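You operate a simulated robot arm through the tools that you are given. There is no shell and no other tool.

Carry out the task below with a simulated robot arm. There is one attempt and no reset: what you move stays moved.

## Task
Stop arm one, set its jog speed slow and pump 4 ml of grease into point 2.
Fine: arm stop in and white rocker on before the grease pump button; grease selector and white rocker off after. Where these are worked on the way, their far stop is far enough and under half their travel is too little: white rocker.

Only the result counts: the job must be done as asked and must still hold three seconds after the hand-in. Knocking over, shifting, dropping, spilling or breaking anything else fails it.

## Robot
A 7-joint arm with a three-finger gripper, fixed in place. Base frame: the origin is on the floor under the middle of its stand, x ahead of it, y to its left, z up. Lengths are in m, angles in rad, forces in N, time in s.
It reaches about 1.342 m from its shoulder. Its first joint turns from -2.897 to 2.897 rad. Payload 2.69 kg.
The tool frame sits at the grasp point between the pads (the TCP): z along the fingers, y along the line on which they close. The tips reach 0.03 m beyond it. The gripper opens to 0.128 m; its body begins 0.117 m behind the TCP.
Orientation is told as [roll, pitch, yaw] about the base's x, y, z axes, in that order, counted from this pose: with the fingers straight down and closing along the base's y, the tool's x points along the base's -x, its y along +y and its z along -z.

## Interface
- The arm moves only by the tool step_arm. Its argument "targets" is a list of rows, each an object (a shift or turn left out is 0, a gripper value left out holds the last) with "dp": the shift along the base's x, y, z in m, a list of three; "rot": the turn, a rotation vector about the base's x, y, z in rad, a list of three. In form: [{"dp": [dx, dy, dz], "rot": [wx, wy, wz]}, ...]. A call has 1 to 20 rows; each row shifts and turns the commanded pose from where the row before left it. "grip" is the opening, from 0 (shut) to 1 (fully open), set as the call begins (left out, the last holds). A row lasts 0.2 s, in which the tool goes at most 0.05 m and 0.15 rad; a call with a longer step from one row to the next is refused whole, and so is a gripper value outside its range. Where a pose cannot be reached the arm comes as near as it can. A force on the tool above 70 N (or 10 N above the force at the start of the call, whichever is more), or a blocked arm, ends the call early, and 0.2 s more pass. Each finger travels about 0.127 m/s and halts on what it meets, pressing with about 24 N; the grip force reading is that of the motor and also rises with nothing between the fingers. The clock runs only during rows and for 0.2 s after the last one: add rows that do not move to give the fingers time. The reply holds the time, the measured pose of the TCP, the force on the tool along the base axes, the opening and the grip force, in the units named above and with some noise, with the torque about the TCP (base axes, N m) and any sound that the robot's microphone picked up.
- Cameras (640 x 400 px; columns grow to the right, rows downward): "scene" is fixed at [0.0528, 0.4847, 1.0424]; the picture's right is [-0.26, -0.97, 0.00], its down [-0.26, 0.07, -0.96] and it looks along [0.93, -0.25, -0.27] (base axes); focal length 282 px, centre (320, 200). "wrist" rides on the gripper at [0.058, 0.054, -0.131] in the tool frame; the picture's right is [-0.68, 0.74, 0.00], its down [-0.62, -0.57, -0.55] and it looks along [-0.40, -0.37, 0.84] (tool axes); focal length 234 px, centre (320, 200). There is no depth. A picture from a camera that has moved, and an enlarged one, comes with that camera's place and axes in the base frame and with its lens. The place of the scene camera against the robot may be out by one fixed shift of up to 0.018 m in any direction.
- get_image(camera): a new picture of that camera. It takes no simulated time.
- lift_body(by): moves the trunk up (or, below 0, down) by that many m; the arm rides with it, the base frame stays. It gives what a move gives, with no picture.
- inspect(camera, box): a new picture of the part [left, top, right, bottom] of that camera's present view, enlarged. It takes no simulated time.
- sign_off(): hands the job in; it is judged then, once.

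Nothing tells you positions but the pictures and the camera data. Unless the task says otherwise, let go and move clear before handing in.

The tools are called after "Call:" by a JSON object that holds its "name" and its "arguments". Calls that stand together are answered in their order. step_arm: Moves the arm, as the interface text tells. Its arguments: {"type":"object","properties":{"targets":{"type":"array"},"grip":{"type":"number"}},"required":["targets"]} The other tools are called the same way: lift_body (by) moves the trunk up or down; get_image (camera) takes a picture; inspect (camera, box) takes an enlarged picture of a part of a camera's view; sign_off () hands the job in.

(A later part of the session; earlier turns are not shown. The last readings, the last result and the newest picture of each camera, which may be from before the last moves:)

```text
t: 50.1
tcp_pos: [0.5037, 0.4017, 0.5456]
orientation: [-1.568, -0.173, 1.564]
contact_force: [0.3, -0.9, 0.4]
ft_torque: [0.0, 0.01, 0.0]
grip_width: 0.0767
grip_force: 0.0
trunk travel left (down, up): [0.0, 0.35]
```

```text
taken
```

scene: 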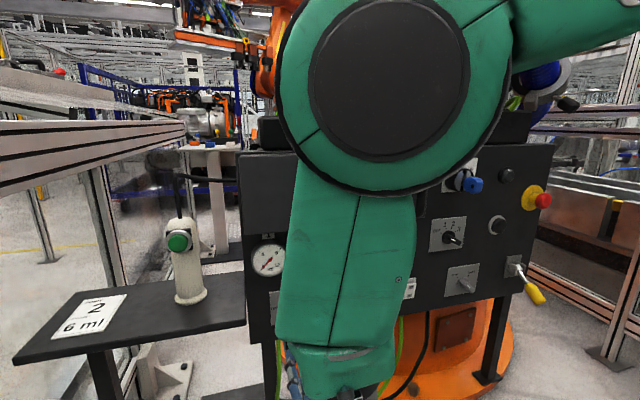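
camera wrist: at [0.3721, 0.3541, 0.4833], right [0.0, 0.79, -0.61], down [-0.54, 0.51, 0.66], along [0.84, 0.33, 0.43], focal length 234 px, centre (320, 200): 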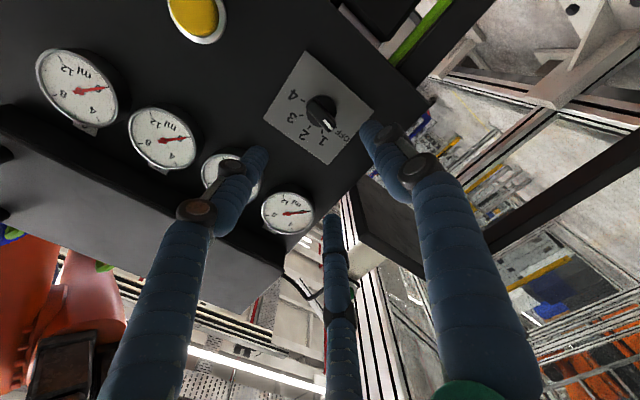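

The wrist camera sees the selector and all the gauges from here. I'll zoom in on the selector knob.

Call:
{"name": "inspect", "arguments": {"camera": "wrist", "box": [250, 40, 400, 180]}}

Call:
{"name": "inspect", "arguments": {"camera": "wrist", "box": [20, 30, 330, 250]}}

```text
2.86 times, centred on (325, 110) of wrist
camera zoom: at [0.3721, 0.3541, 0.4833], right [0.0, 0.79, -0.61], down [-0.54, 0.51, 0.66], along [0.84, 0.33, 0.43], focal length 669 px, centre (306, 457)
```

zoom: 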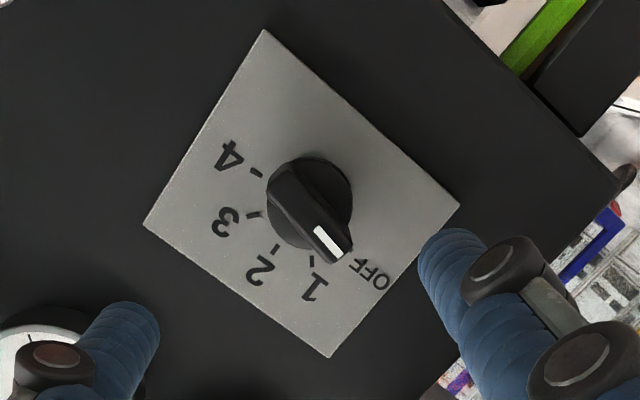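

```text
1.82 times, centred on (175, 140) of wrist
camera zoom: at [0.3721, 0.3541, 0.4833], right [0.0, 0.79, -0.61], down [-0.54, 0.51, 0.66], along [0.84, 0.33, 0.43], focal length 426 px, centre (584, 309)
```

zoom: 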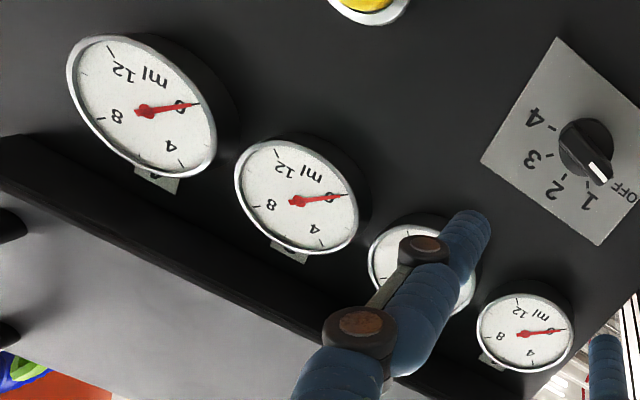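

The selector axis reads at about (y 0.399, z 0.5415), close to the tool axis. I'll move in part way and re-measure.

Call:
{"name": "step_arm", "arguments": {"targets": [{"dp": [0.04, -0.003, -0.0015]}, {"dp": [0.04, 0, 0]}, {"dp": [0.04, 0, 0]}, {"dp": [0, 0, 0]}]}}

Call:
{"name": "inspect", "arguments": {"camera": "wrist", "box": [230, 70, 410, 240]}}

```text
t: 51.1
tcp_pos: [0.6215, 0.401, 0.5425]
orientation: [-1.568, -0.172, 1.566]
contact_force: [0.4, 0.1, 0.4]
ft_torque: [0.02, 0.01, -0.01]
grip_width: 0.0768
grip_force: 0.1
trunk travel left (down, up): [0.0, 0.35]
```

```text
2.35 times, centred on (320, 155) of wrist
camera zoom: at [0.4888, 0.3526, 0.4808], right [0.0, 0.79, -0.61], down [-0.54, 0.51, 0.66], along [0.84, 0.33, 0.43], focal length 551 px, centre (320, 306)
```

zoom: 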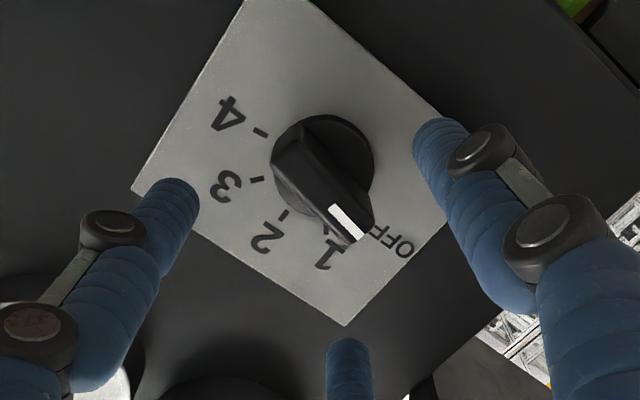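

Call:
{"name": "step_arm", "arguments": {"targets": [{"dp": [0.02, -0.002, 0]}, {"dp": [0.015, 0, 0]}, {"dp": [0.009, 0, 0]}, {"dp": [0, 0, 0]}]}}

Call:
{"name": "step_arm", "arguments": {"targets": [{"dp": [0, 0, 0]}, {"dp": [0, 0, 0]}, {"dp": [0, 0, 0]}], "grip": 0.33}}

Call:
{"name": "inspect", "arguments": {"camera": "wrist", "box": [230, 70, 410, 240]}}

```text
t: 52.1
tcp_pos: [0.6656, 0.3978, 0.5426]
orientation: [-1.569, -0.174, 1.567]
contact_force: [0.1, 0.3, 0.1]
ft_torque: [0.01, 0.01, -0.01]
grip_width: 0.0768
grip_force: 0.0
trunk travel left (down, up): [0.0, 0.35]
```

```text
t: 52.9
tcp_pos: [0.6661, 0.3993, 0.5432]
orientation: [-1.567, -0.172, 1.566]
contact_force: [0.0, 0.9, 0.4]
ft_torque: [0.02, 0.0, -0.02]
grip_width: 0.0421
grip_force: 0.1
trunk travel left (down, up): [0.0, 0.35]
```

```text
2.35 times, centred on (320, 155) of wrist
camera zoom: at [0.5341, 0.3507, 0.4812], right [0.0, 0.79, -0.61], down [-0.54, 0.51, 0.67], along [0.84, 0.33, 0.43], focal length 551 px, centre (320, 306)
```

zoom: 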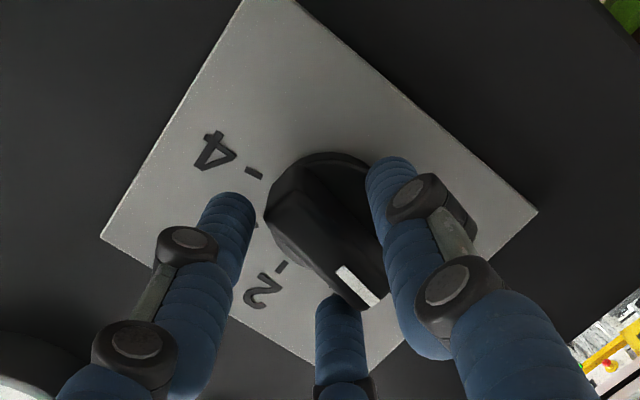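

The fingers cage the bar with no force. I'll close slightly more and turn clockwise about 80° toward "2".

Call:
{"name": "step_arm", "arguments": {"targets": [{"dp": [0, 0, 0]}, {"dp": [0, 0, 0]}], "grip": 0.28}}

Call:
{"name": "step_arm", "arguments": {"targets": [{"dp": [0, -0.0002, -0.0003], "rot": [0.1164, 0, 0]}, {"dp": [0, -0.0002, -0.0003], "rot": [0.1164, 0, 0]}, {"dp": [0, -0.0002, -0.0003], "rot": [0.1164, 0, 0]}, {"dp": [0, -0.0002, -0.0003], "rot": [0.1164, 0, 0]}, {"dp": [0, -0.0002, -0.0003], "rot": [0.1164, 0, 0]}, {"dp": [0, -0.0002, -0.0003], "rot": [0.1164, 0, 0]}, {"dp": [0, -0.0002, -0.0002], "rot": [0.1164, 0, 0]}, {"dp": [0, -0.0002, -0.0002], "rot": [0.1164, 0, 0]}, {"dp": [0, -0.0002, -0.0002], "rot": [0.1164, 0, 0]}, {"dp": [0, -0.0002, -0.0002], "rot": [0.1164, 0, 0]}, {"dp": [0, -0.0002, -0.0002], "rot": [0.1164, 0, 0]}, {"dp": [0, -0.0002, -0.0002], "rot": [0.1164, 0, 0]}, {"dp": [0, 0, 0]}]}}

Call:
{"name": "get_image", "arguments": {"camera": "wrist"}}

Call:
{"name": "inspect", "arguments": {"camera": "wrist", "box": [230, 70, 410, 240]}}

```text
t: 53.5
tcp_pos: [0.6662, 0.3981, 0.5429]
orientation: [-1.567, -0.173, 1.565]
contact_force: [0.4, -0.5, 1.1]
ft_torque: [0.01, -0.03, -0.05]
grip_width: 0.0362
grip_force: 0.0
trunk travel left (down, up): [0.0, 0.35]
```

```text
t: 56.3
tcp_pos: [0.6657, 0.3951, 0.5398]
orientation: [0.128, -1.566, -0.127]
contact_force: [0.1, 0.5, 0.1]
ft_torque: [0.01, -0.05, -0.05]
grip_width: 0.0359
grip_force: 0.1
trunk travel left (down, up): [0.0, 0.35]
```

```text
taken
camera wrist: at [0.5334, 0.4494, 0.4832], right [0.0, 0.74, 0.68], down [-0.54, -0.57, 0.62], along [0.84, -0.37, 0.4], focal length 234 px, centre (320, 200)
```

wrist: 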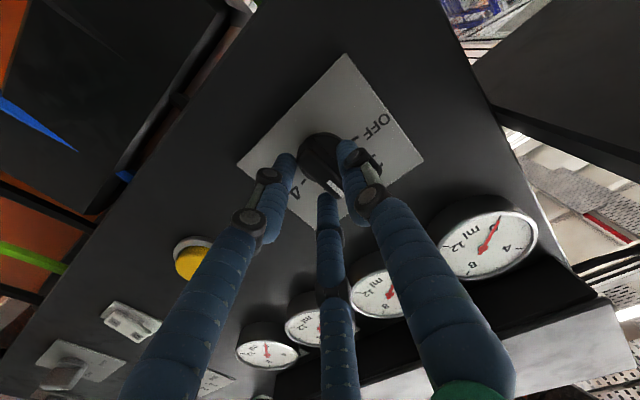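

```text
2.35 times, centred on (320, 155) of wrist
camera zoom: at [0.5334, 0.4494, 0.4832], right [0.0, 0.74, 0.68], down [-0.54, -0.57, 0.62], along [0.84, -0.37, 0.4], focal length 551 px, centre (320, 306)
```

zoom: 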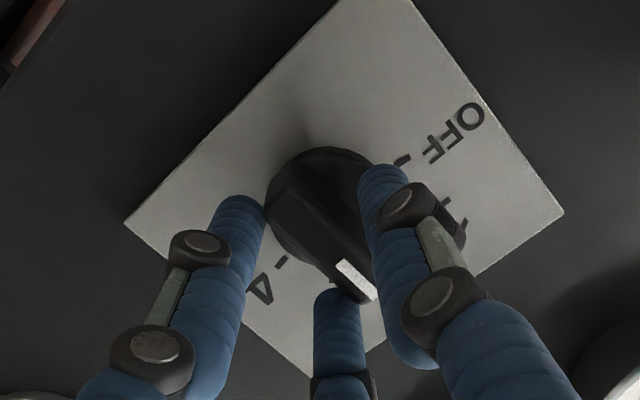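

The selector turned with the hand and now points about straight up. I'll open, back off and check the pointer.

Call:
{"name": "step_arm", "arguments": {"targets": [{"dp": [0, 0, 0]}, {"dp": [0, 0, 0]}, {"dp": [-0.03, 0, 0]}, {"dp": [-0.04, 0, 0]}, {"dp": [-0.04, 0, 0]}, {"dp": [0, 0, 0]}], "grip": 0.6}}

Call:
{"name": "inspect", "arguments": {"camera": "wrist", "box": [260, 60, 400, 180]}}

Call:
{"name": "get_image", "arguments": {"camera": "scene"}}

```text
t: 57.7
tcp_pos: [0.5567, 0.3976, 0.542]
orientation: [-0.092, -1.566, 0.093]
contact_force: [0.0, -0.7, 0.5]
ft_torque: [0.02, 0.01, -0.02]
grip_width: 0.0768
grip_force: 0.1
trunk travel left (down, up): [0.0, 0.35]
```

```text
3.33 times, centred on (330, 120) of wrist
camera zoom: at [0.4241, 0.4514, 0.4859], right [0.0, 0.74, 0.68], down [-0.54, -0.57, 0.62], along [0.84, -0.37, 0.4], focal length 781 px, centre (287, 467)
```

zoom: 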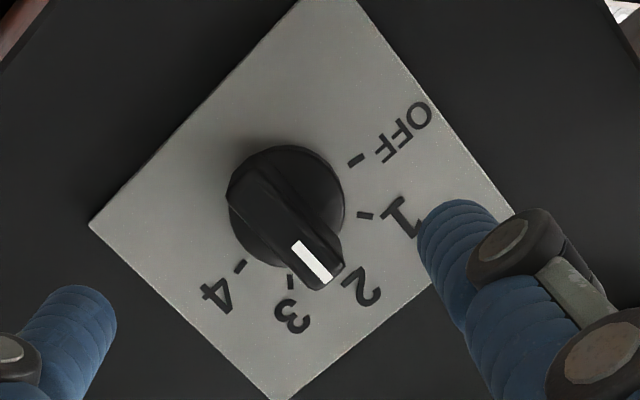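

```text
taken
```

scene: 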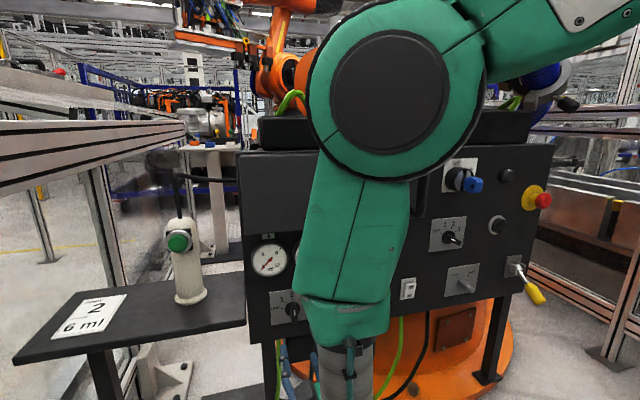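

The selector reads "2". I'll close the fingers and move in front of the yellow button at about (y 0.221, z 0.540).

Call:
{"name": "step_arm", "arguments": {"targets": [{"dp": [0, -0.044, 0]}, {"dp": [0, -0.044, 0]}, {"dp": [0, -0.044, 0]}, {"dp": [0, -0.0446, -0.001]}, {"dp": [0, 0, 0]}, {"dp": [0, 0, 0]}], "grip": 0}}

Call:
{"name": "get_image", "arguments": {"camera": "wrist"}}

Call:
{"name": "get_image", "arguments": {"camera": "scene"}}

```text
t: 59.1
tcp_pos: [0.553, 0.2191, 0.5388]
orientation: [-0.124, -1.565, 0.126]
contact_force: [0.2, 0.0, 0.4]
ft_torque: [-0.02, 0.02, 0.02]
grip_width: 0.0024
grip_force: 23.9
trunk travel left (down, up): [0.0, 0.35]
```

```text
taken
camera wrist: at [0.4216, 0.2725, 0.4823], right [0.0, 0.74, 0.68], down [-0.54, -0.57, 0.62], along [0.84, -0.37, 0.4], focal length 234 px, centre (320, 200)
```

wrist: 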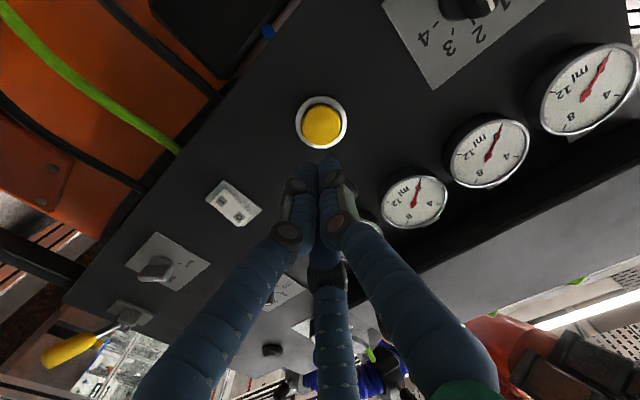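

```text
taken
```

scene: 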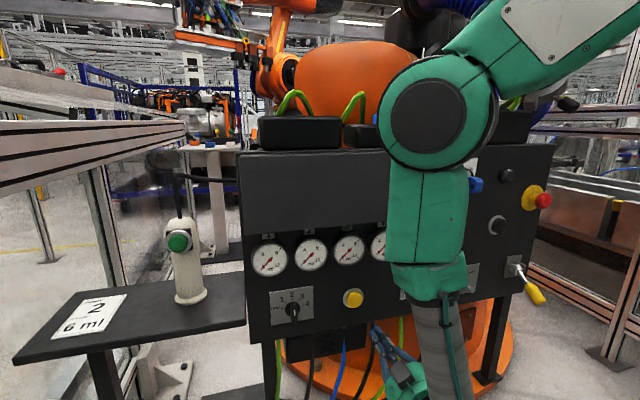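

Call:
{"name": "inspect", "arguments": {"camera": "scene", "box": [240, 225, 400, 335]}}

Call:
{"name": "inspect", "arguments": {"camera": "wrist", "box": [270, 80, 410, 190]}}

Call:
{"name": "inspect", "arguments": {"camera": "wrist", "box": [370, 0, 640, 240]}}

```text
3.64 times, centred on (320, 280) of scene
camera zoom: at [0.0528, 0.4847, 1.0424], right [-0.26, -0.97, 0.0], down [-0.26, 0.07, -0.96], along [0.93, -0.25, -0.27], focal length 1027 px, centre (320, -91)
```

zoom: 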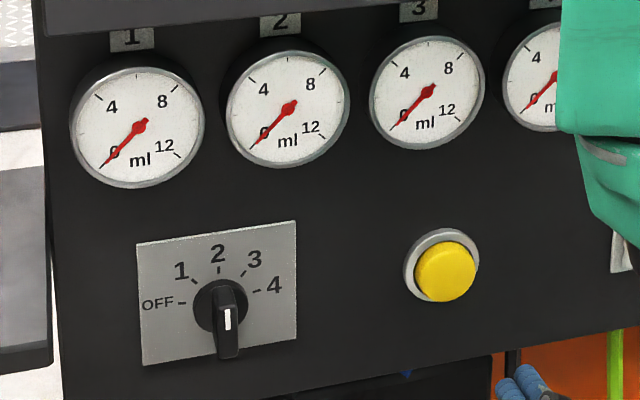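

```text
3.64 times, centred on (340, 135) of wrist
camera zoom: at [0.4216, 0.2725, 0.4823], right [0.0, 0.74, 0.68], down [-0.54, -0.57, 0.62], along [0.84, -0.37, 0.4], focal length 852 px, centre (247, 436)
```

zoom: 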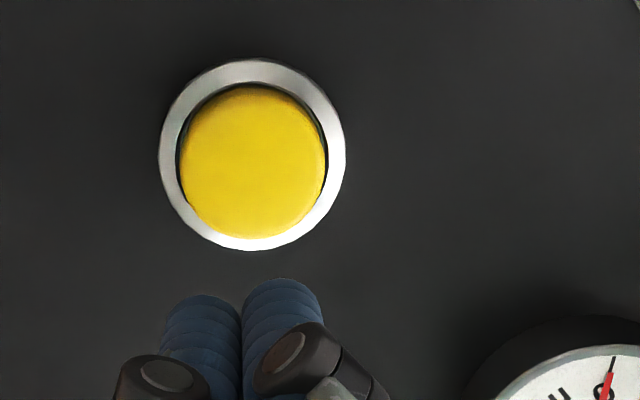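

```text
1.67 times, centred on (505, 120) of wrist
camera zoom: at [0.4216, 0.2725, 0.4823], right [0.0, 0.74, 0.68], down [-0.54, -0.57, 0.62], along [0.84, -0.37, 0.4], focal length 390 px, centre (12, 333)
```

zoom: 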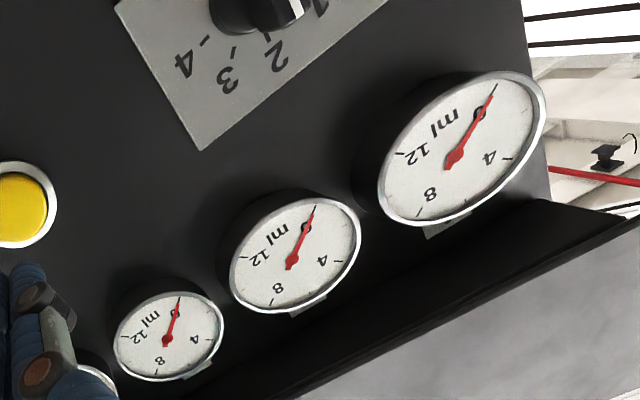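

The selector points cleanly at 2 and all gauges read 0. I'll centre on the yellow cap (y 0.2237, z 0.5375) and approach to just short of contact.

Call:
{"name": "step_arm", "arguments": {"targets": [{"dp": [0.045, 0.0045, -0.001]}, {"dp": [0.045, 0, 0]}, {"dp": [0, 0, 0]}]}}

Call:
{"name": "inspect", "arguments": {"camera": "scene", "box": [280, 225, 440, 335]}}

Call:
{"name": "get_image", "arguments": {"camera": "wrist"}}

```text
t: 59.9
tcp_pos: [0.6458, 0.2231, 0.5375]
orientation: [-0.129, -1.565, 0.129]
contact_force: [-0.5, -0.8, -0.2]
ft_torque: [-0.04, 0.0, 0.01]
grip_width: 0.0022
grip_force: 23.5
trunk travel left (down, up): [0.0, 0.35]
```

```text
3.64 times, centred on (360, 280) of scene
camera zoom: at [0.0528, 0.4847, 1.0424], right [-0.26, -0.97, 0.0], down [-0.26, 0.07, -0.96], along [0.93, -0.25, -0.27], focal length 1027 px, centre (174, -91)
```

zoom: 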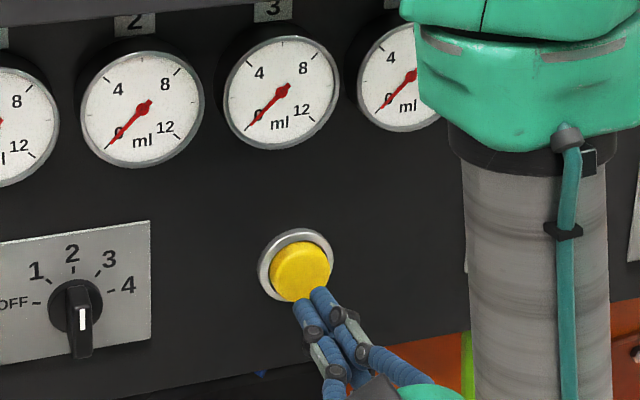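

```text
taken
camera wrist: at [0.5131, 0.2775, 0.4806], right [0.0, 0.74, 0.68], down [-0.54, -0.57, 0.62], along [0.84, -0.37, 0.4], focal length 234 px, centre (320, 200)
```

wrist: 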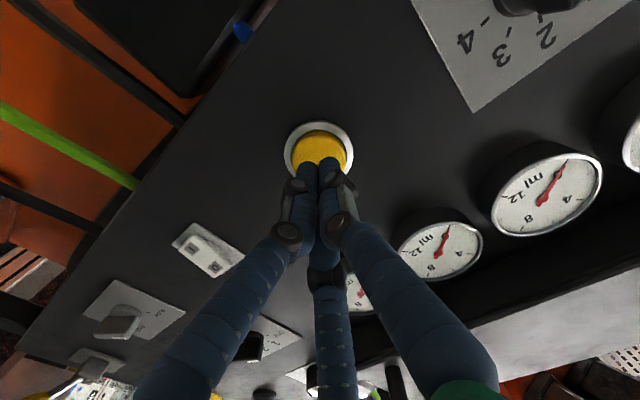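

Aligned with the cap. I'll edge forward until I feel contact, checking gauge 2 as I go.

Call:
{"name": "step_arm", "arguments": {"targets": [{"dp": [0.01, 0, 0]}, {"dp": [0.005, 0, 0]}]}}

Call:
{"name": "inspect", "arguments": {"camera": "scene", "box": [280, 225, 440, 335]}}

```text
t: 60.5
tcp_pos: [0.6609, 0.2239, 0.5392]
orientation: [-0.084, -1.566, 0.088]
contact_force: [-0.2, 0.0, 0.5]
ft_torque: [-0.01, -0.01, 0.01]
grip_width: 0.0021
grip_force: 23.3
trunk travel left (down, up): [0.0, 0.35]
```

```text
3.64 times, centred on (360, 280) of scene
camera zoom: at [0.0528, 0.4847, 1.0424], right [-0.26, -0.97, 0.0], down [-0.26, 0.07, -0.96], along [0.93, -0.25, -0.27], focal length 1027 px, centre (174, -91)
```

zoom: 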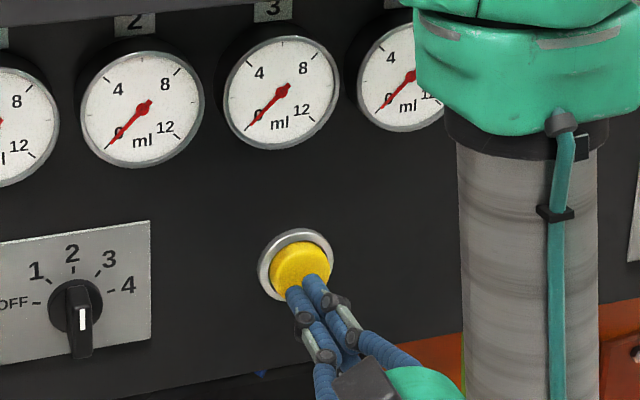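

Not touching yet. I'll make a short press and release, then read gauge 2.

Call:
{"name": "step_arm", "arguments": {"targets": [{"dp": [0.008, 0, 0]}, {"dp": [-0.01, 0, 0]}]}}

Call:
{"name": "inspect", "arguments": {"camera": "scene", "box": [280, 225, 440, 335]}}

```text
t: 61.1
tcp_pos: [0.6593, 0.2236, 0.5387]
orientation: [-0.029, -1.564, 0.03]
contact_force: [-0.8, 0.2, 0.2]
ft_torque: [0.02, -0.01, 0.01]
grip_width: 0.0023
grip_force: 23.8
trunk travel left (down, up): [0.0, 0.35]
```

```text
3.64 times, centred on (360, 280) of scene
camera zoom: at [0.0528, 0.4847, 1.0424], right [-0.26, -0.97, 0.0], down [-0.26, 0.07, -0.96], along [0.93, -0.25, -0.27], focal length 1027 px, centre (174, -91)
```

zoom: 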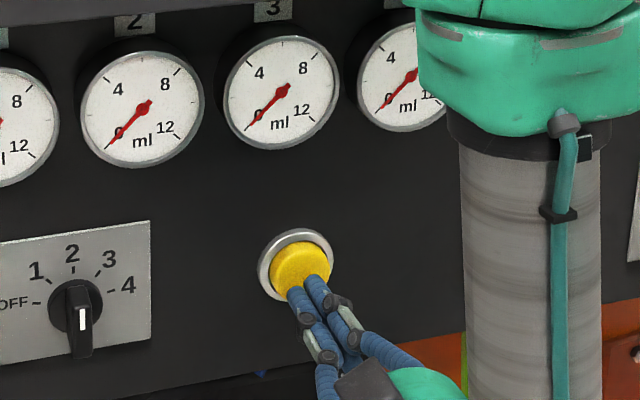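

Call:
{"name": "step_arm", "arguments": {"targets": [{"dp": [0.014, 0, 0]}, {"dp": [0, 0, 0]}]}}

Call:
{"name": "inspect", "arguments": {"camera": "scene", "box": [280, 225, 440, 335]}}

```text
t: 61.7
tcp_pos: [0.6732, 0.2219, 0.5387]
orientation: [-0.178, -1.565, 0.178]
contact_force: [-2.8, -0.7, -0.7]
ft_torque: [0.0, -0.07, -0.09]
grip_width: 0.0023
grip_force: 24.1
trunk travel left (down, up): [0.0, 0.35]
```

```text
3.64 times, centred on (360, 280) of scene
camera zoom: at [0.0528, 0.4847, 1.0424], right [-0.26, -0.97, 0.0], down [-0.26, 0.07, -0.96], along [0.93, -0.25, -0.27], focal length 1027 px, centre (174, -91)
```

zoom: 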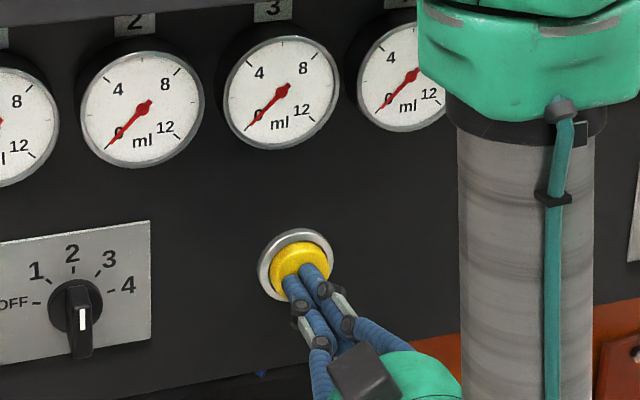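

Contact is just starting at about 3 N. I'll press a bit further and watch the gauge.

Call:
{"name": "step_arm", "arguments": {"targets": [{"dp": [0.004, 0, 0]}]}}

Call:
{"name": "inspect", "arguments": {"camera": "scene", "box": [280, 225, 440, 335]}}

```text
t: 62.1
tcp_pos: [0.6783, 0.2226, 0.5394]
orientation: [-0.16, -1.567, 0.161]
contact_force: [-4.7, -2.9, 1.9]
ft_torque: [0.01, -0.09, -0.1]
grip_width: 0.006
grip_force: 23.8
trunk travel left (down, up): [0.0, 0.35]
heard: click
```

```text
3.64 times, centred on (360, 280) of scene
camera zoom: at [0.0528, 0.4847, 1.0424], right [-0.26, -0.97, 0.0], down [-0.26, 0.07, -0.96], along [0.93, -0.25, -0.27], focal length 1027 px, centre (174, -91)
```

zoom: 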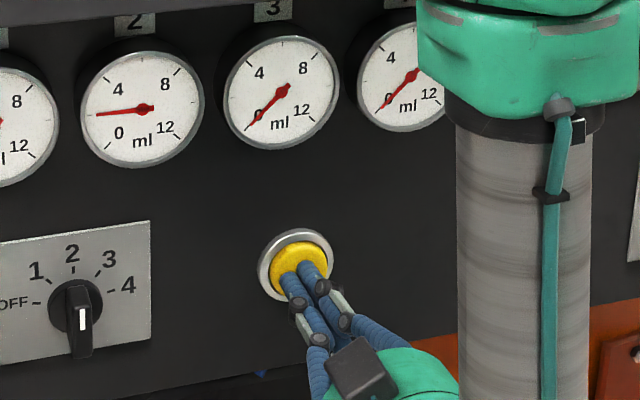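

A click, and gauge 2 jumped to about 2 ml, so yellow is the pump. I'll release at once and read whether it's 2 ml per press or keeps running.

Call:
{"name": "step_arm", "arguments": {"targets": [{"dp": [-0.015, 0, 0]}]}}

Call:
{"name": "inspect", "arguments": {"camera": "scene", "box": [290, 230, 340, 275]}}

Call:
{"name": "inspect", "arguments": {"camera": "scene", "box": [280, 225, 440, 335]}}

```text
t: 62.5
tcp_pos: [0.6618, 0.2242, 0.5398]
orientation: [0.027, -1.565, -0.025]
contact_force: [0.5, 0.6, 0.1]
ft_torque: [0.01, 0.01, -0.01]
grip_width: 0.002
grip_force: 31.9
trunk travel left (down, up): [0.0, 0.35]
```

```text
8.89 times, centred on (315, 252) of scene
camera zoom: at [0.0528, 0.4847, 1.0424], right [-0.26, -0.97, 0.0], down [-0.26, 0.07, -0.96], along [0.93, -0.25, -0.27], focal length 2510 px, centre (364, -267)
```

zoom: 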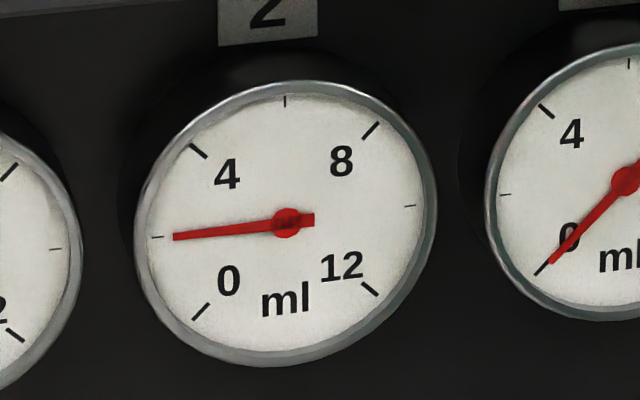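

```text
3.64 times, centred on (360, 280) of scene
camera zoom: at [0.0528, 0.4847, 1.0424], right [-0.26, -0.97, 0.0], down [-0.26, 0.07, -0.96], along [0.93, -0.25, -0.27], focal length 1027 px, centre (174, -91)
```

zoom: 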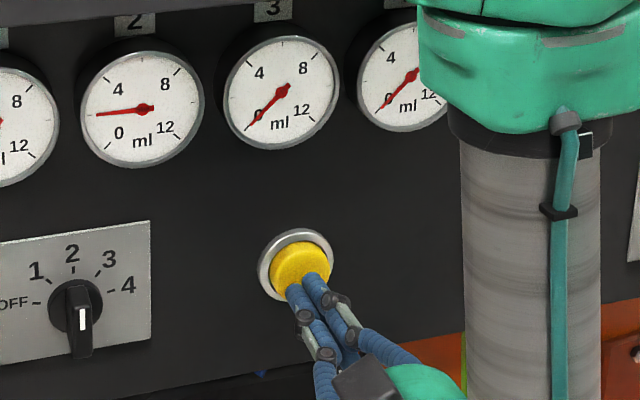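

Gauge 2 sits exactly on 2 ml, so each press gives 2 ml and one more press is needed. I'll repeat the same press once.

Call:
{"name": "step_arm", "arguments": {"targets": [{"dp": [0.012, 0, 0]}, {"dp": [0.004, 0, 0]}]}}

Call:
{"name": "inspect", "arguments": {"camera": "scene", "box": [280, 225, 440, 335]}}

```text
t: 63.1
tcp_pos: [0.6774, 0.2238, 0.5376]
orientation: [-0.16, -1.565, 0.159]
contact_force: [-10.6, 0.1, 3.9]
ft_torque: [-0.01, -0.16, 0.02]
grip_width: 0.0061
grip_force: 31.9
trunk travel left (down, up): [0.0, 0.35]
heard: click
```

```text
3.64 times, centred on (360, 280) of scene
camera zoom: at [0.0528, 0.4847, 1.0424], right [-0.26, -0.97, 0.0], down [-0.26, 0.07, -0.96], along [0.93, -0.25, -0.27], focal length 1027 px, centre (174, -91)
```

zoom: 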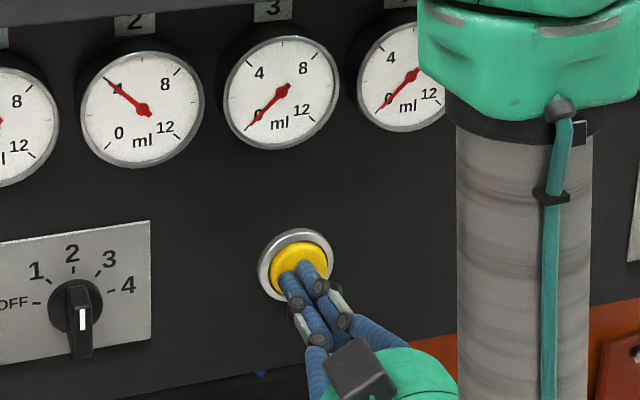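

Gauge 2 now points at 4 ml. I'll pull well clear of the button and confirm the reading.

Call:
{"name": "step_arm", "arguments": {"targets": [{"dp": [-0.025, 0, 0]}, {"dp": [-0.045, 0, 0]}, {"dp": [-0.045, 0, 0]}, {"dp": [0, 0, 0]}]}}

Call:
{"name": "inspect", "arguments": {"camera": "scene", "box": [290, 230, 340, 275]}}

Call:
{"name": "inspect", "arguments": {"camera": "scene", "box": [240, 225, 400, 335]}}

```text
t: 64.1
tcp_pos: [0.5665, 0.2234, 0.5402]
orientation: [-0.1, -1.565, 0.103]
contact_force: [0.3, 0.3, 1.0]
ft_torque: [0.02, 0.0, 0.0]
grip_width: 0.0022
grip_force: 31.6
trunk travel left (down, up): [0.0, 0.35]
```

```text
8.89 times, centred on (315, 252) of scene
camera zoom: at [0.0528, 0.4847, 1.0424], right [-0.26, -0.97, 0.0], down [-0.26, 0.07, -0.96], along [0.93, -0.25, -0.27], focal length 2510 px, centre (364, -267)
```

zoom: 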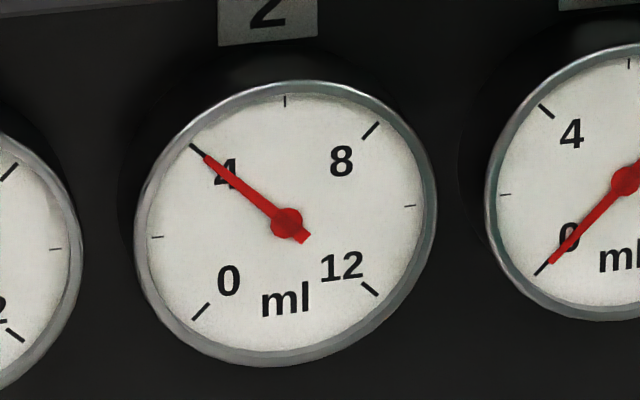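

```text
3.64 times, centred on (320, 280) of scene
camera zoom: at [0.0528, 0.4847, 1.0424], right [-0.26, -0.97, 0.0], down [-0.26, 0.07, -0.96], along [0.93, -0.25, -0.27], focal length 1027 px, centre (320, -91)
```

zoom: 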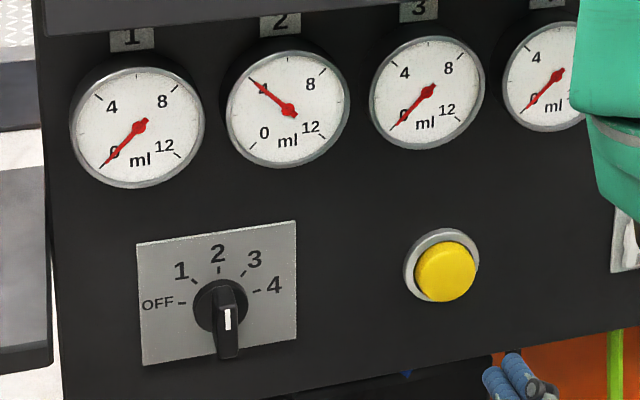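

Gauge 2 reads exactly 4 ml and the others 0. Now I'll open the fingers and return to the selector to turn it OFF.

Call:
{"name": "step_arm", "arguments": {"targets": [{"dp": [0, 0.0433, 0]}, {"dp": [0, 0.0433, 0]}, {"dp": [0, 0.0433, 0]}, {"dp": [0, 0.0433, 0.001]}, {"dp": [0, 0, 0]}, {"dp": [0, 0, 0]}], "grip": 0.6}}

Call:
{"name": "inspect", "arguments": {"camera": "wrist", "box": [250, 60, 410, 200]}}

```text
t: 65.5
tcp_pos: [0.5642, 0.3985, 0.5369]
orientation: [-0.129, -1.564, 0.131]
contact_force: [-0.1, 0.6, -0.1]
ft_torque: [0.01, -0.02, 0.02]
grip_width: 0.0769
grip_force: 0.1
trunk travel left (down, up): [0.0, 0.35]
```

```text
2.86 times, centred on (330, 130) of wrist
camera zoom: at [0.4317, 0.4526, 0.4802], right [0.0, 0.74, 0.68], down [-0.54, -0.57, 0.62], along [0.84, -0.37, 0.4], focal length 669 px, centre (291, 400)
```

zoom: 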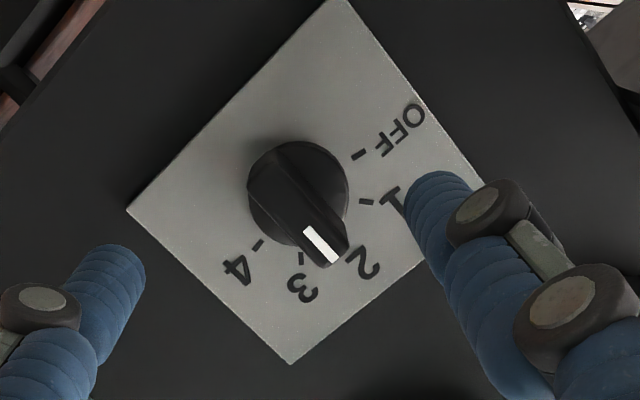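

The bar is at "2" and nearly centred; I'll correct 3.5 mm in height. Then I'll move in and cage it.

Call:
{"name": "step_arm", "arguments": {"targets": [{"dp": [0.03, -0.0005, 0.0036]}, {"dp": [0.03, 0, 0]}, {"dp": [0, 0, 0]}]}}

Call:
{"name": "inspect", "arguments": {"camera": "wrist", "box": [230, 70, 410, 240]}}

```text
t: 66.3
tcp_pos: [0.6252, 0.3953, 0.5402]
orientation: [-0.135, -1.567, 0.138]
contact_force: [-1.4, 0.0, -0.5]
ft_torque: [0.01, 0.02, 0.02]
grip_width: 0.0768
grip_force: 0.1
trunk travel left (down, up): [0.0, 0.35]
```

```text
2.35 times, centred on (320, 155) of wrist
camera zoom: at [0.492, 0.4495, 0.4835], right [0.0, 0.74, 0.68], down [-0.54, -0.57, 0.62], along [0.84, -0.37, 0.4], focal length 551 px, centre (320, 306)
```

zoom: 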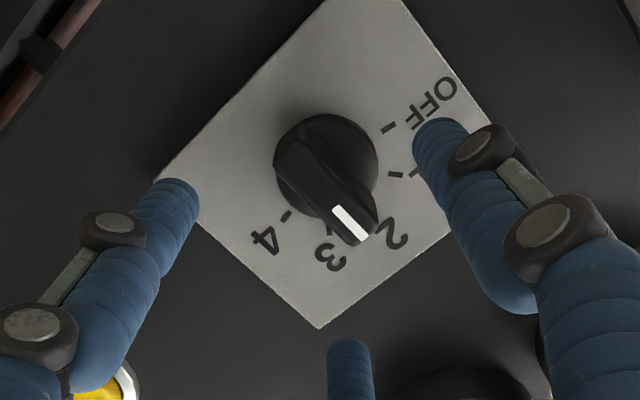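

Call:
{"name": "step_arm", "arguments": {"targets": [{"dp": [0.02, 0.0015, 0]}, {"dp": [0.015, 0, 0]}, {"dp": [0.006, 0, 0]}, {"dp": [0, 0, 0]}]}}

Call:
{"name": "step_arm", "arguments": {"targets": [{"dp": [0, 0, 0]}, {"dp": [0, 0, 0]}, {"dp": [0, 0, 0]}], "grip": 0.3}}

Call:
{"name": "inspect", "arguments": {"camera": "wrist", "box": [230, 70, 410, 240]}}

```text
t: 67.3
tcp_pos: [0.6641, 0.3962, 0.5412]
orientation: [-0.144, -1.567, 0.146]
contact_force: [-0.4, -0.4, 0.8]
ft_torque: [0.04, 0.0, -0.02]
grip_width: 0.0767
grip_force: 0.0
trunk travel left (down, up): [0.0, 0.35]
```

```text
t: 68.1
tcp_pos: [0.6645, 0.3953, 0.5418]
orientation: [-0.115, -1.566, 0.116]
contact_force: [-0.1, -0.2, 0.3]
ft_torque: [-0.02, -0.02, -0.01]
grip_width: 0.0383
grip_force: 0.1
trunk travel left (down, up): [0.0, 0.35]
```

```text
2.35 times, centred on (320, 155) of wrist
camera zoom: at [0.5321, 0.4494, 0.485], right [0.0, 0.74, 0.68], down [-0.54, -0.57, 0.62], along [0.84, -0.37, 0.4], focal length 551 px, centre (320, 306)
```

zoom: 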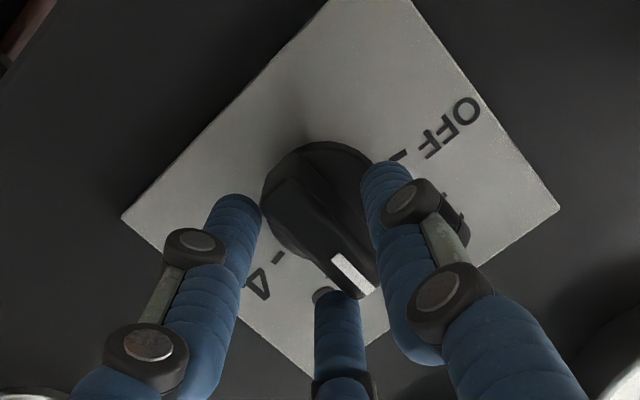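

The bar is caged. I'll turn it counter-clockwise by 80° back to OFF.

Call:
{"name": "step_arm", "arguments": {"targets": [{"dp": [0, 0, 0]}, {"dp": [0, 0.0002, 0.0002], "rot": [-0.1164, 0, 0]}, {"dp": [0, 0.0002, 0.0002], "rot": [-0.1164, 0, 0]}, {"dp": [0, 0.0002, 0.0002], "rot": [-0.1164, 0, 0]}, {"dp": [0, 0.0002, 0.0002], "rot": [-0.1164, 0, 0]}, {"dp": [0, 0.0002, 0.0002], "rot": [-0.1164, 0, 0]}, {"dp": [0, 0.0002, 0.0002], "rot": [-0.1164, 0, 0]}, {"dp": [0, 0.0002, 0.0003], "rot": [-0.1164, 0, 0]}, {"dp": [0, 0.0002, 0.0003], "rot": [-0.1164, 0, 0]}, {"dp": [0, 0.0002, 0.0003], "rot": [-0.1164, 0, 0]}, {"dp": [0, 0.0002, 0.0003], "rot": [-0.1164, 0, 0]}, {"dp": [0, 0.0002, 0.0003], "rot": [-0.1164, 0, 0]}, {"dp": [0, 0.0002, 0.0003], "rot": [-0.1164, 0, 0]}, {"dp": [0, 0, 0]}], "grip": 0.28}}

Call:
{"name": "inspect", "arguments": {"camera": "wrist", "box": [230, 70, 410, 240]}}

```text
t: 71.1
tcp_pos: [0.6648, 0.4013, 0.5439]
orientation: [-1.568, -0.174, 1.565]
contact_force: [-0.1, 0.0, 0.5]
ft_torque: [0.0, 0.0, 0.03]
grip_width: 0.0359
grip_force: 0.1
trunk travel left (down, up): [0.0, 0.35]
```

```text
2.35 times, centred on (320, 155) of wrist
camera zoom: at [0.5323, 0.3531, 0.4832], right [0.0, 0.79, -0.61], down [-0.54, 0.51, 0.66], along [0.84, 0.33, 0.43], focal length 551 px, centre (320, 306)
```

zoom: 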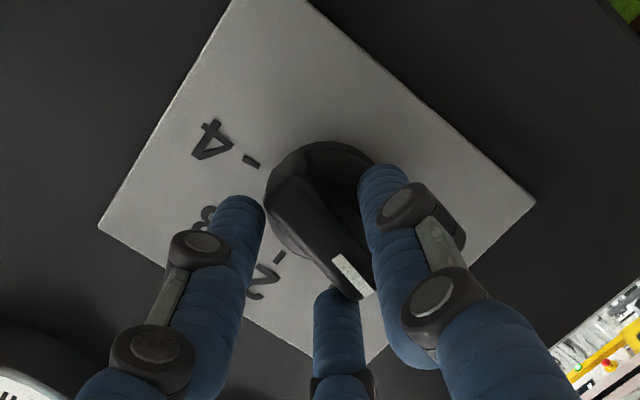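

The bar is back near OFF. I'll turn slightly further to be sure it reaches the stop, watching the torque.

Call:
{"name": "step_arm", "arguments": {"targets": [{"dp": [0, 0.0001, 0], "rot": [-0.06, 0, 0]}, {"dp": [0, 0.0001, 0], "rot": [-0.06, 0, 0]}, {"dp": [0, 0, 0]}]}}

```text
t: 71.9
tcp_pos: [0.6649, 0.3999, 0.5452]
orientation: [-1.568, -0.053, 1.565]
contact_force: [0.5, -0.5, 3.1]
ft_torque: [0.08, -0.11, -0.03]
grip_width: 0.0365
grip_force: 0.4
trunk travel left (down, up): [0.0, 0.35]
```

Call:
{"name": "step_arm", "arguments": {"targets": [{"dp": [0, 0.0001, 0], "rot": [-0.05, 0, 0]}, {"dp": [0, 0, 0]}]}}

```text
t: 72.5
tcp_pos: [0.6656, 0.4008, 0.5464]
orientation: [-1.571, -0.003, 1.565]
contact_force: [3.8, -4.8, 11.1]
ft_torque: [0.2, -0.3, -0.17]
grip_width: 0.0372
grip_force: 0.8
trunk travel left (down, up): [0.0, 0.35]
```

Torque is rising, so the knob is at its OFF stop. I'll turn back slightly, open, retreat and check.

Call:
{"name": "step_arm", "arguments": {"targets": [{"dp": [0, 0, -0.001], "rot": [0.06, 0, 0]}, {"dp": [0, 0, 0]}, {"dp": [0, 0, 0]}, {"dp": [-0.03, 0, 0]}, {"dp": [-0.04, 0, 0]}, {"dp": [-0.04, 0, 0]}, {"dp": [0, 0, 0]}], "grip": 0.6}}

Call:
{"name": "inspect", "arguments": {"camera": "wrist", "box": [250, 60, 410, 200]}}

Call:
{"name": "inspect", "arguments": {"camera": "wrist", "box": [20, 30, 330, 250]}}

```text
t: 74.1
tcp_pos: [0.5569, 0.4003, 0.5455]
orientation: [-1.568, -0.064, 1.565]
contact_force: [0.9, 0.4, -0.5]
ft_torque: [0.0, -0.03, 0.01]
grip_width: 0.0767
grip_force: 0.1
trunk travel left (down, up): [0.0, 0.35]
```

```text
2.86 times, centred on (330, 130) of wrist
camera zoom: at [0.4239, 0.3461, 0.4895], right [0.0, 0.72, -0.69], down [-0.54, 0.58, 0.6], along [0.84, 0.38, 0.39], focal length 669 px, centre (291, 400)
```

zoom: 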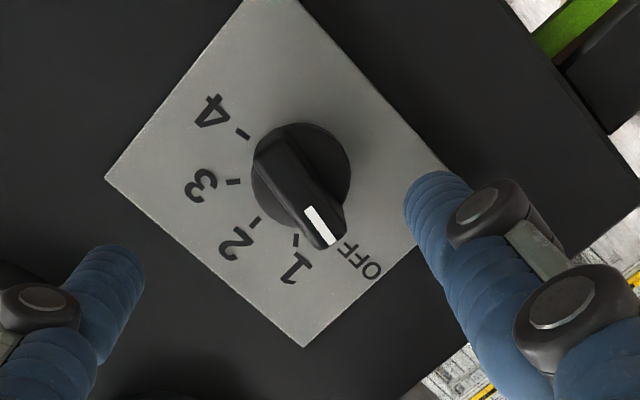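

```text
1.82 times, centred on (175, 140) of wrist
camera zoom: at [0.4239, 0.3461, 0.4895], right [0.0, 0.72, -0.69], down [-0.54, 0.58, 0.6], along [0.84, 0.38, 0.39], focal length 426 px, centre (584, 309)
```

zoom: 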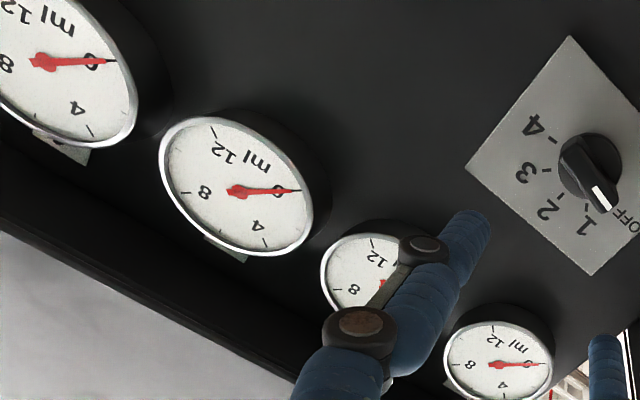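

The selector is back at OFF. Next I'll close the fingers, roll level and line up with the rocker's upper "O" half at about (y 0.0405, z 0.561).

Call:
{"name": "step_arm", "arguments": {"targets": [{"dp": [-0.02, -0.0327, 0.0014], "rot": [0.137, 0, 0]}, {"dp": [0, -0.0327, 0.0014], "rot": [0.137, 0, 0]}, {"dp": [0, -0.0327, 0.0014], "rot": [0.137, 0, 0]}, {"dp": [0, -0.0327, 0.0014], "rot": [0.137, 0, 0]}, {"dp": [0, -0.0327, 0.0014], "rot": [0.137, 0, 0]}, {"dp": [0, -0.0327, 0.0014], "rot": [0.137, 0, 0]}, {"dp": [0, -0.0327, 0.0014], "rot": [0.137, 0, 0]}, {"dp": [0, -0.0327, 0.0014], "rot": [0.137, 0, 0]}, {"dp": [0, -0.0327, 0.0014], "rot": [0.137, 0, 0]}, {"dp": [0, -0.0327, 0.0014], "rot": [0.137, 0, 0]}, {"dp": [0, -0.0327, 0.0014], "rot": [0.137, 0, 0]}, {"dp": [0, 0, 0]}], "grip": 0}}

Call:
{"name": "get_image", "arguments": {"camera": "wrist"}}

Call:
{"name": "inspect", "arguments": {"camera": "wrist", "box": [260, 70, 420, 200]}}

Call:
{"name": "inspect", "arguments": {"camera": "scene", "box": [240, 225, 400, 335]}}

```text
t: 76.7
tcp_pos: [0.5356, 0.0395, 0.5627]
orientation: [0.188, -1.565, -0.183]
contact_force: [-0.4, 0.8, 0.3]
ft_torque: [0.02, -0.01, -0.04]
grip_width: 0.002
grip_force: 24.9
trunk travel left (down, up): [0.0, 0.35]
```

```text
taken
camera wrist: at [0.4027, 0.0937, 0.5056], right [0.0, 0.74, 0.68], down [-0.54, -0.57, 0.62], along [0.84, -0.37, 0.4], focal length 234 px, centre (320, 200)
```

wrist: 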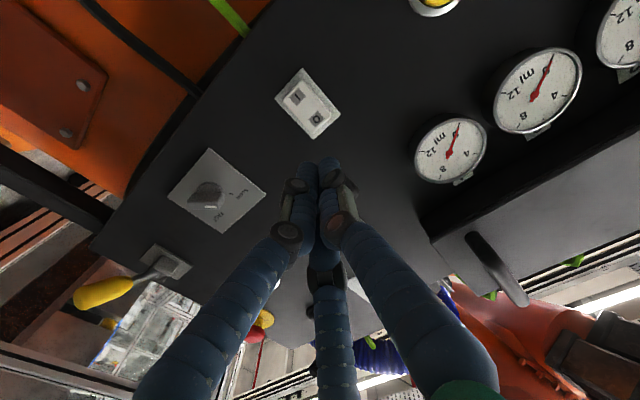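

```text
3.08 times, centred on (340, 135) of wrist
camera zoom: at [0.4027, 0.0937, 0.5056], right [0.0, 0.74, 0.68], down [-0.54, -0.57, 0.62], along [0.84, -0.37, 0.4], focal length 720 px, centre (258, 400)
```

zoom: 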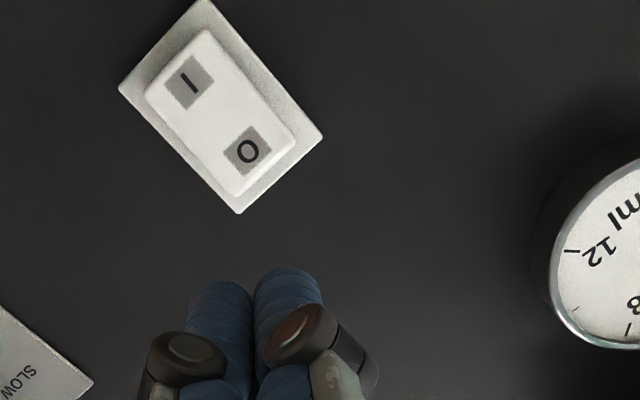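

```text
3.64 times, centred on (320, 280) of scene
camera zoom: at [0.0528, 0.4847, 1.0424], right [-0.26, -0.97, 0.0], down [-0.26, 0.07, -0.96], along [0.93, -0.25, -0.27], focal length 1027 px, centre (320, -91)
```

zoom: 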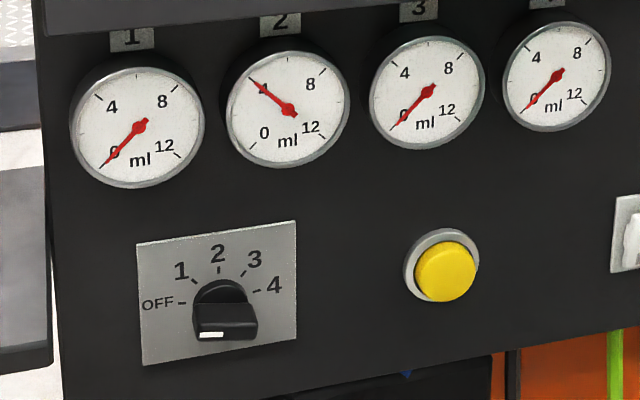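

The selector shows OFF, exactly as at the start, and gauge 2 holds 4 ml. I'll advance on the rocker's O half.

Call:
{"name": "step_arm", "arguments": {"targets": [{"dp": [0.045, 0.002, -0.002]}, {"dp": [0.045, 0, 0]}, {"dp": [0.025, 0, 0]}, {"dp": [0, 0, 0]}]}}

Call:
{"name": "inspect", "arguments": {"camera": "scene", "box": [370, 250, 470, 330]}}

Call:
{"name": "inspect", "arguments": {"camera": "wrist", "box": [260, 90, 420, 220]}}

```text
t: 77.7
tcp_pos: [0.6534, 0.041, 0.5575]
orientation: [-0.097, -1.565, 0.097]
contact_force: [-0.6, 0.1, -0.8]
ft_torque: [0.04, 0.01, 0.01]
grip_width: 0.0024
grip_force: 24.0
trunk travel left (down, up): [0.0, 0.35]
```

```text
5.00 times, centred on (420, 290) of scene
camera zoom: at [0.0528, 0.4847, 1.0424], right [-0.26, -0.97, 0.0], down [-0.26, 0.07, -0.96], along [0.93, -0.25, -0.27], focal length 1412 px, centre (-180, -250)
```

zoom: 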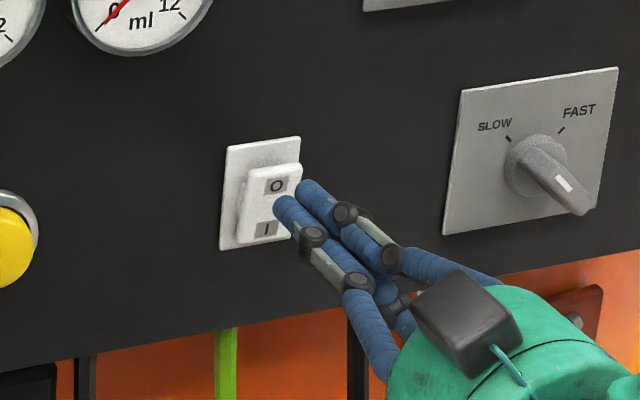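

```text
3.08 times, centred on (340, 155) of wrist
camera zoom: at [0.5202, 0.0946, 0.5016], right [0.0, 0.74, 0.68], down [-0.54, -0.57, 0.62], along [0.84, -0.37, 0.4], focal length 720 px, centre (258, 338)
```

zoom: 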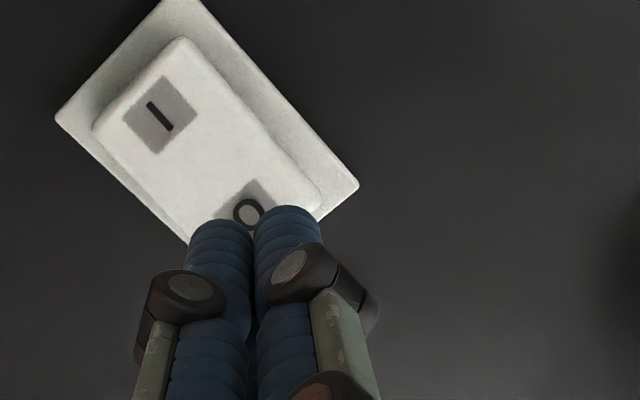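

Lined up near the O label. I'll raise 3 mm for better leverage and press in small steps.

Call:
{"name": "step_arm", "arguments": {"targets": [{"dp": [0.003, 0, 0.003]}, {"dp": [0.005, 0, 0]}, {"dp": [0.005, 0, 0]}, {"dp": [0.004, 0, 0]}]}}

Call:
{"name": "inspect", "arguments": {"camera": "scene", "box": [370, 250, 470, 330]}}

```text
t: 78.7
tcp_pos: [0.6667, 0.0424, 0.5612]
orientation: [-0.069, -1.565, 0.073]
contact_force: [-0.7, -0.1, 0.2]
ft_torque: [0.03, 0.0, -0.03]
grip_width: 0.0023
grip_force: 24.2
trunk travel left (down, up): [0.0, 0.35]
```

```text
5.00 times, centred on (420, 290) of scene
camera zoom: at [0.0528, 0.4847, 1.0424], right [-0.26, -0.97, 0.0], down [-0.26, 0.07, -0.96], along [0.93, -0.25, -0.27], focal length 1412 px, centre (-180, -250)
```

zoom: 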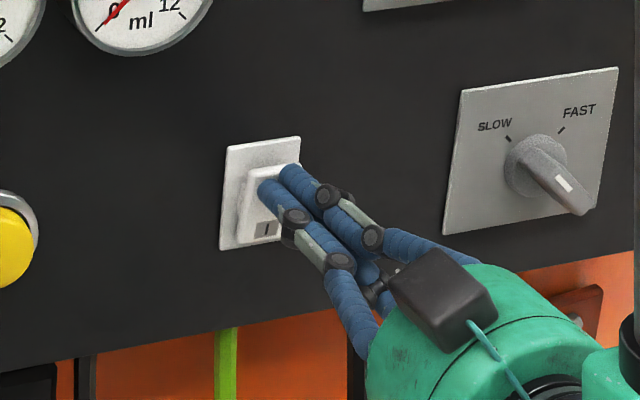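

Call:
{"name": "step_arm", "arguments": {"targets": [{"dp": [0.004, 0, 0]}, {"dp": [0.004, 0, 0]}, {"dp": [0.004, 0, 0]}]}}

Call:
{"name": "inspect", "arguments": {"camera": "scene", "box": [370, 250, 470, 330]}}

```text
t: 79.5
tcp_pos: [0.6768, 0.0427, 0.5617]
orientation: [-0.057, -1.567, 0.058]
contact_force: [-2.8, 0.2, 0.2]
ft_torque: [0.04, 0.03, 0.0]
grip_width: 0.0022
grip_force: 30.9
trunk travel left (down, up): [0.0, 0.35]
```

```text
5.00 times, centred on (420, 290) of scene
camera zoom: at [0.0528, 0.4847, 1.0424], right [-0.26, -0.97, 0.0], down [-0.26, 0.07, -0.96], along [0.93, -0.25, -0.27], focal length 1412 px, centre (-180, -250)
```

zoom: 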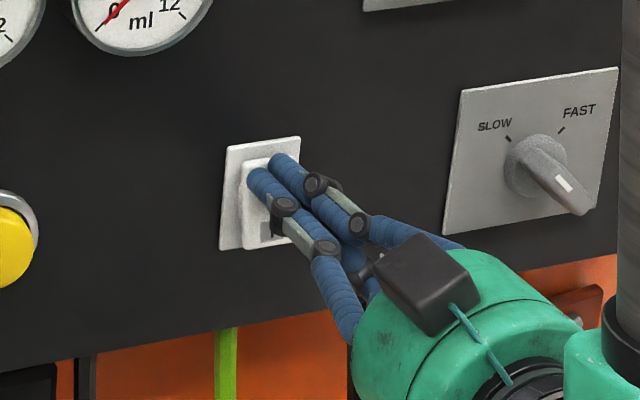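

The rocker is flipping. I'll push to its firm stop.

Call:
{"name": "step_arm", "arguments": {"targets": [{"dp": [0.003, 0, 0]}, {"dp": [0.002, 0, 0]}]}}

Call:
{"name": "inspect", "arguments": {"camera": "scene", "box": [370, 250, 470, 330]}}

```text
t: 80.1
tcp_pos: [0.6786, 0.0431, 0.561]
orientation: [-0.159, -1.562, 0.159]
contact_force: [-60.4, -5.9, 29.8]
ft_torque: [-0.16, 0.14, -0.46]
grip_width: 0.002
grip_force: 31.1
trunk travel left (down, up): [0.0, 0.35]
```

```text
5.00 times, centred on (420, 290) of scene
camera zoom: at [0.0528, 0.4847, 1.0424], right [-0.26, -0.97, 0.0], down [-0.26, 0.07, -0.96], along [0.93, -0.25, -0.27], focal length 1412 px, centre (-180, -250)
```

zoom: 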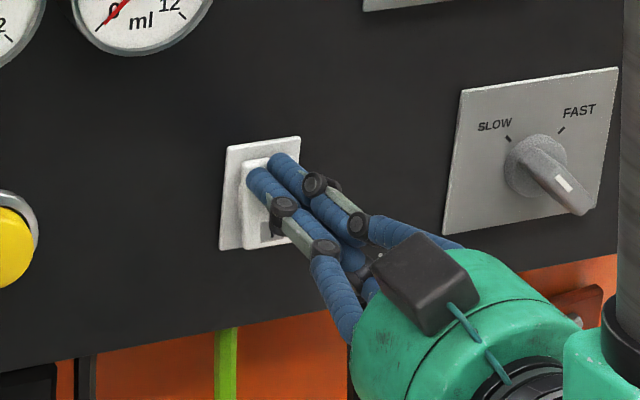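

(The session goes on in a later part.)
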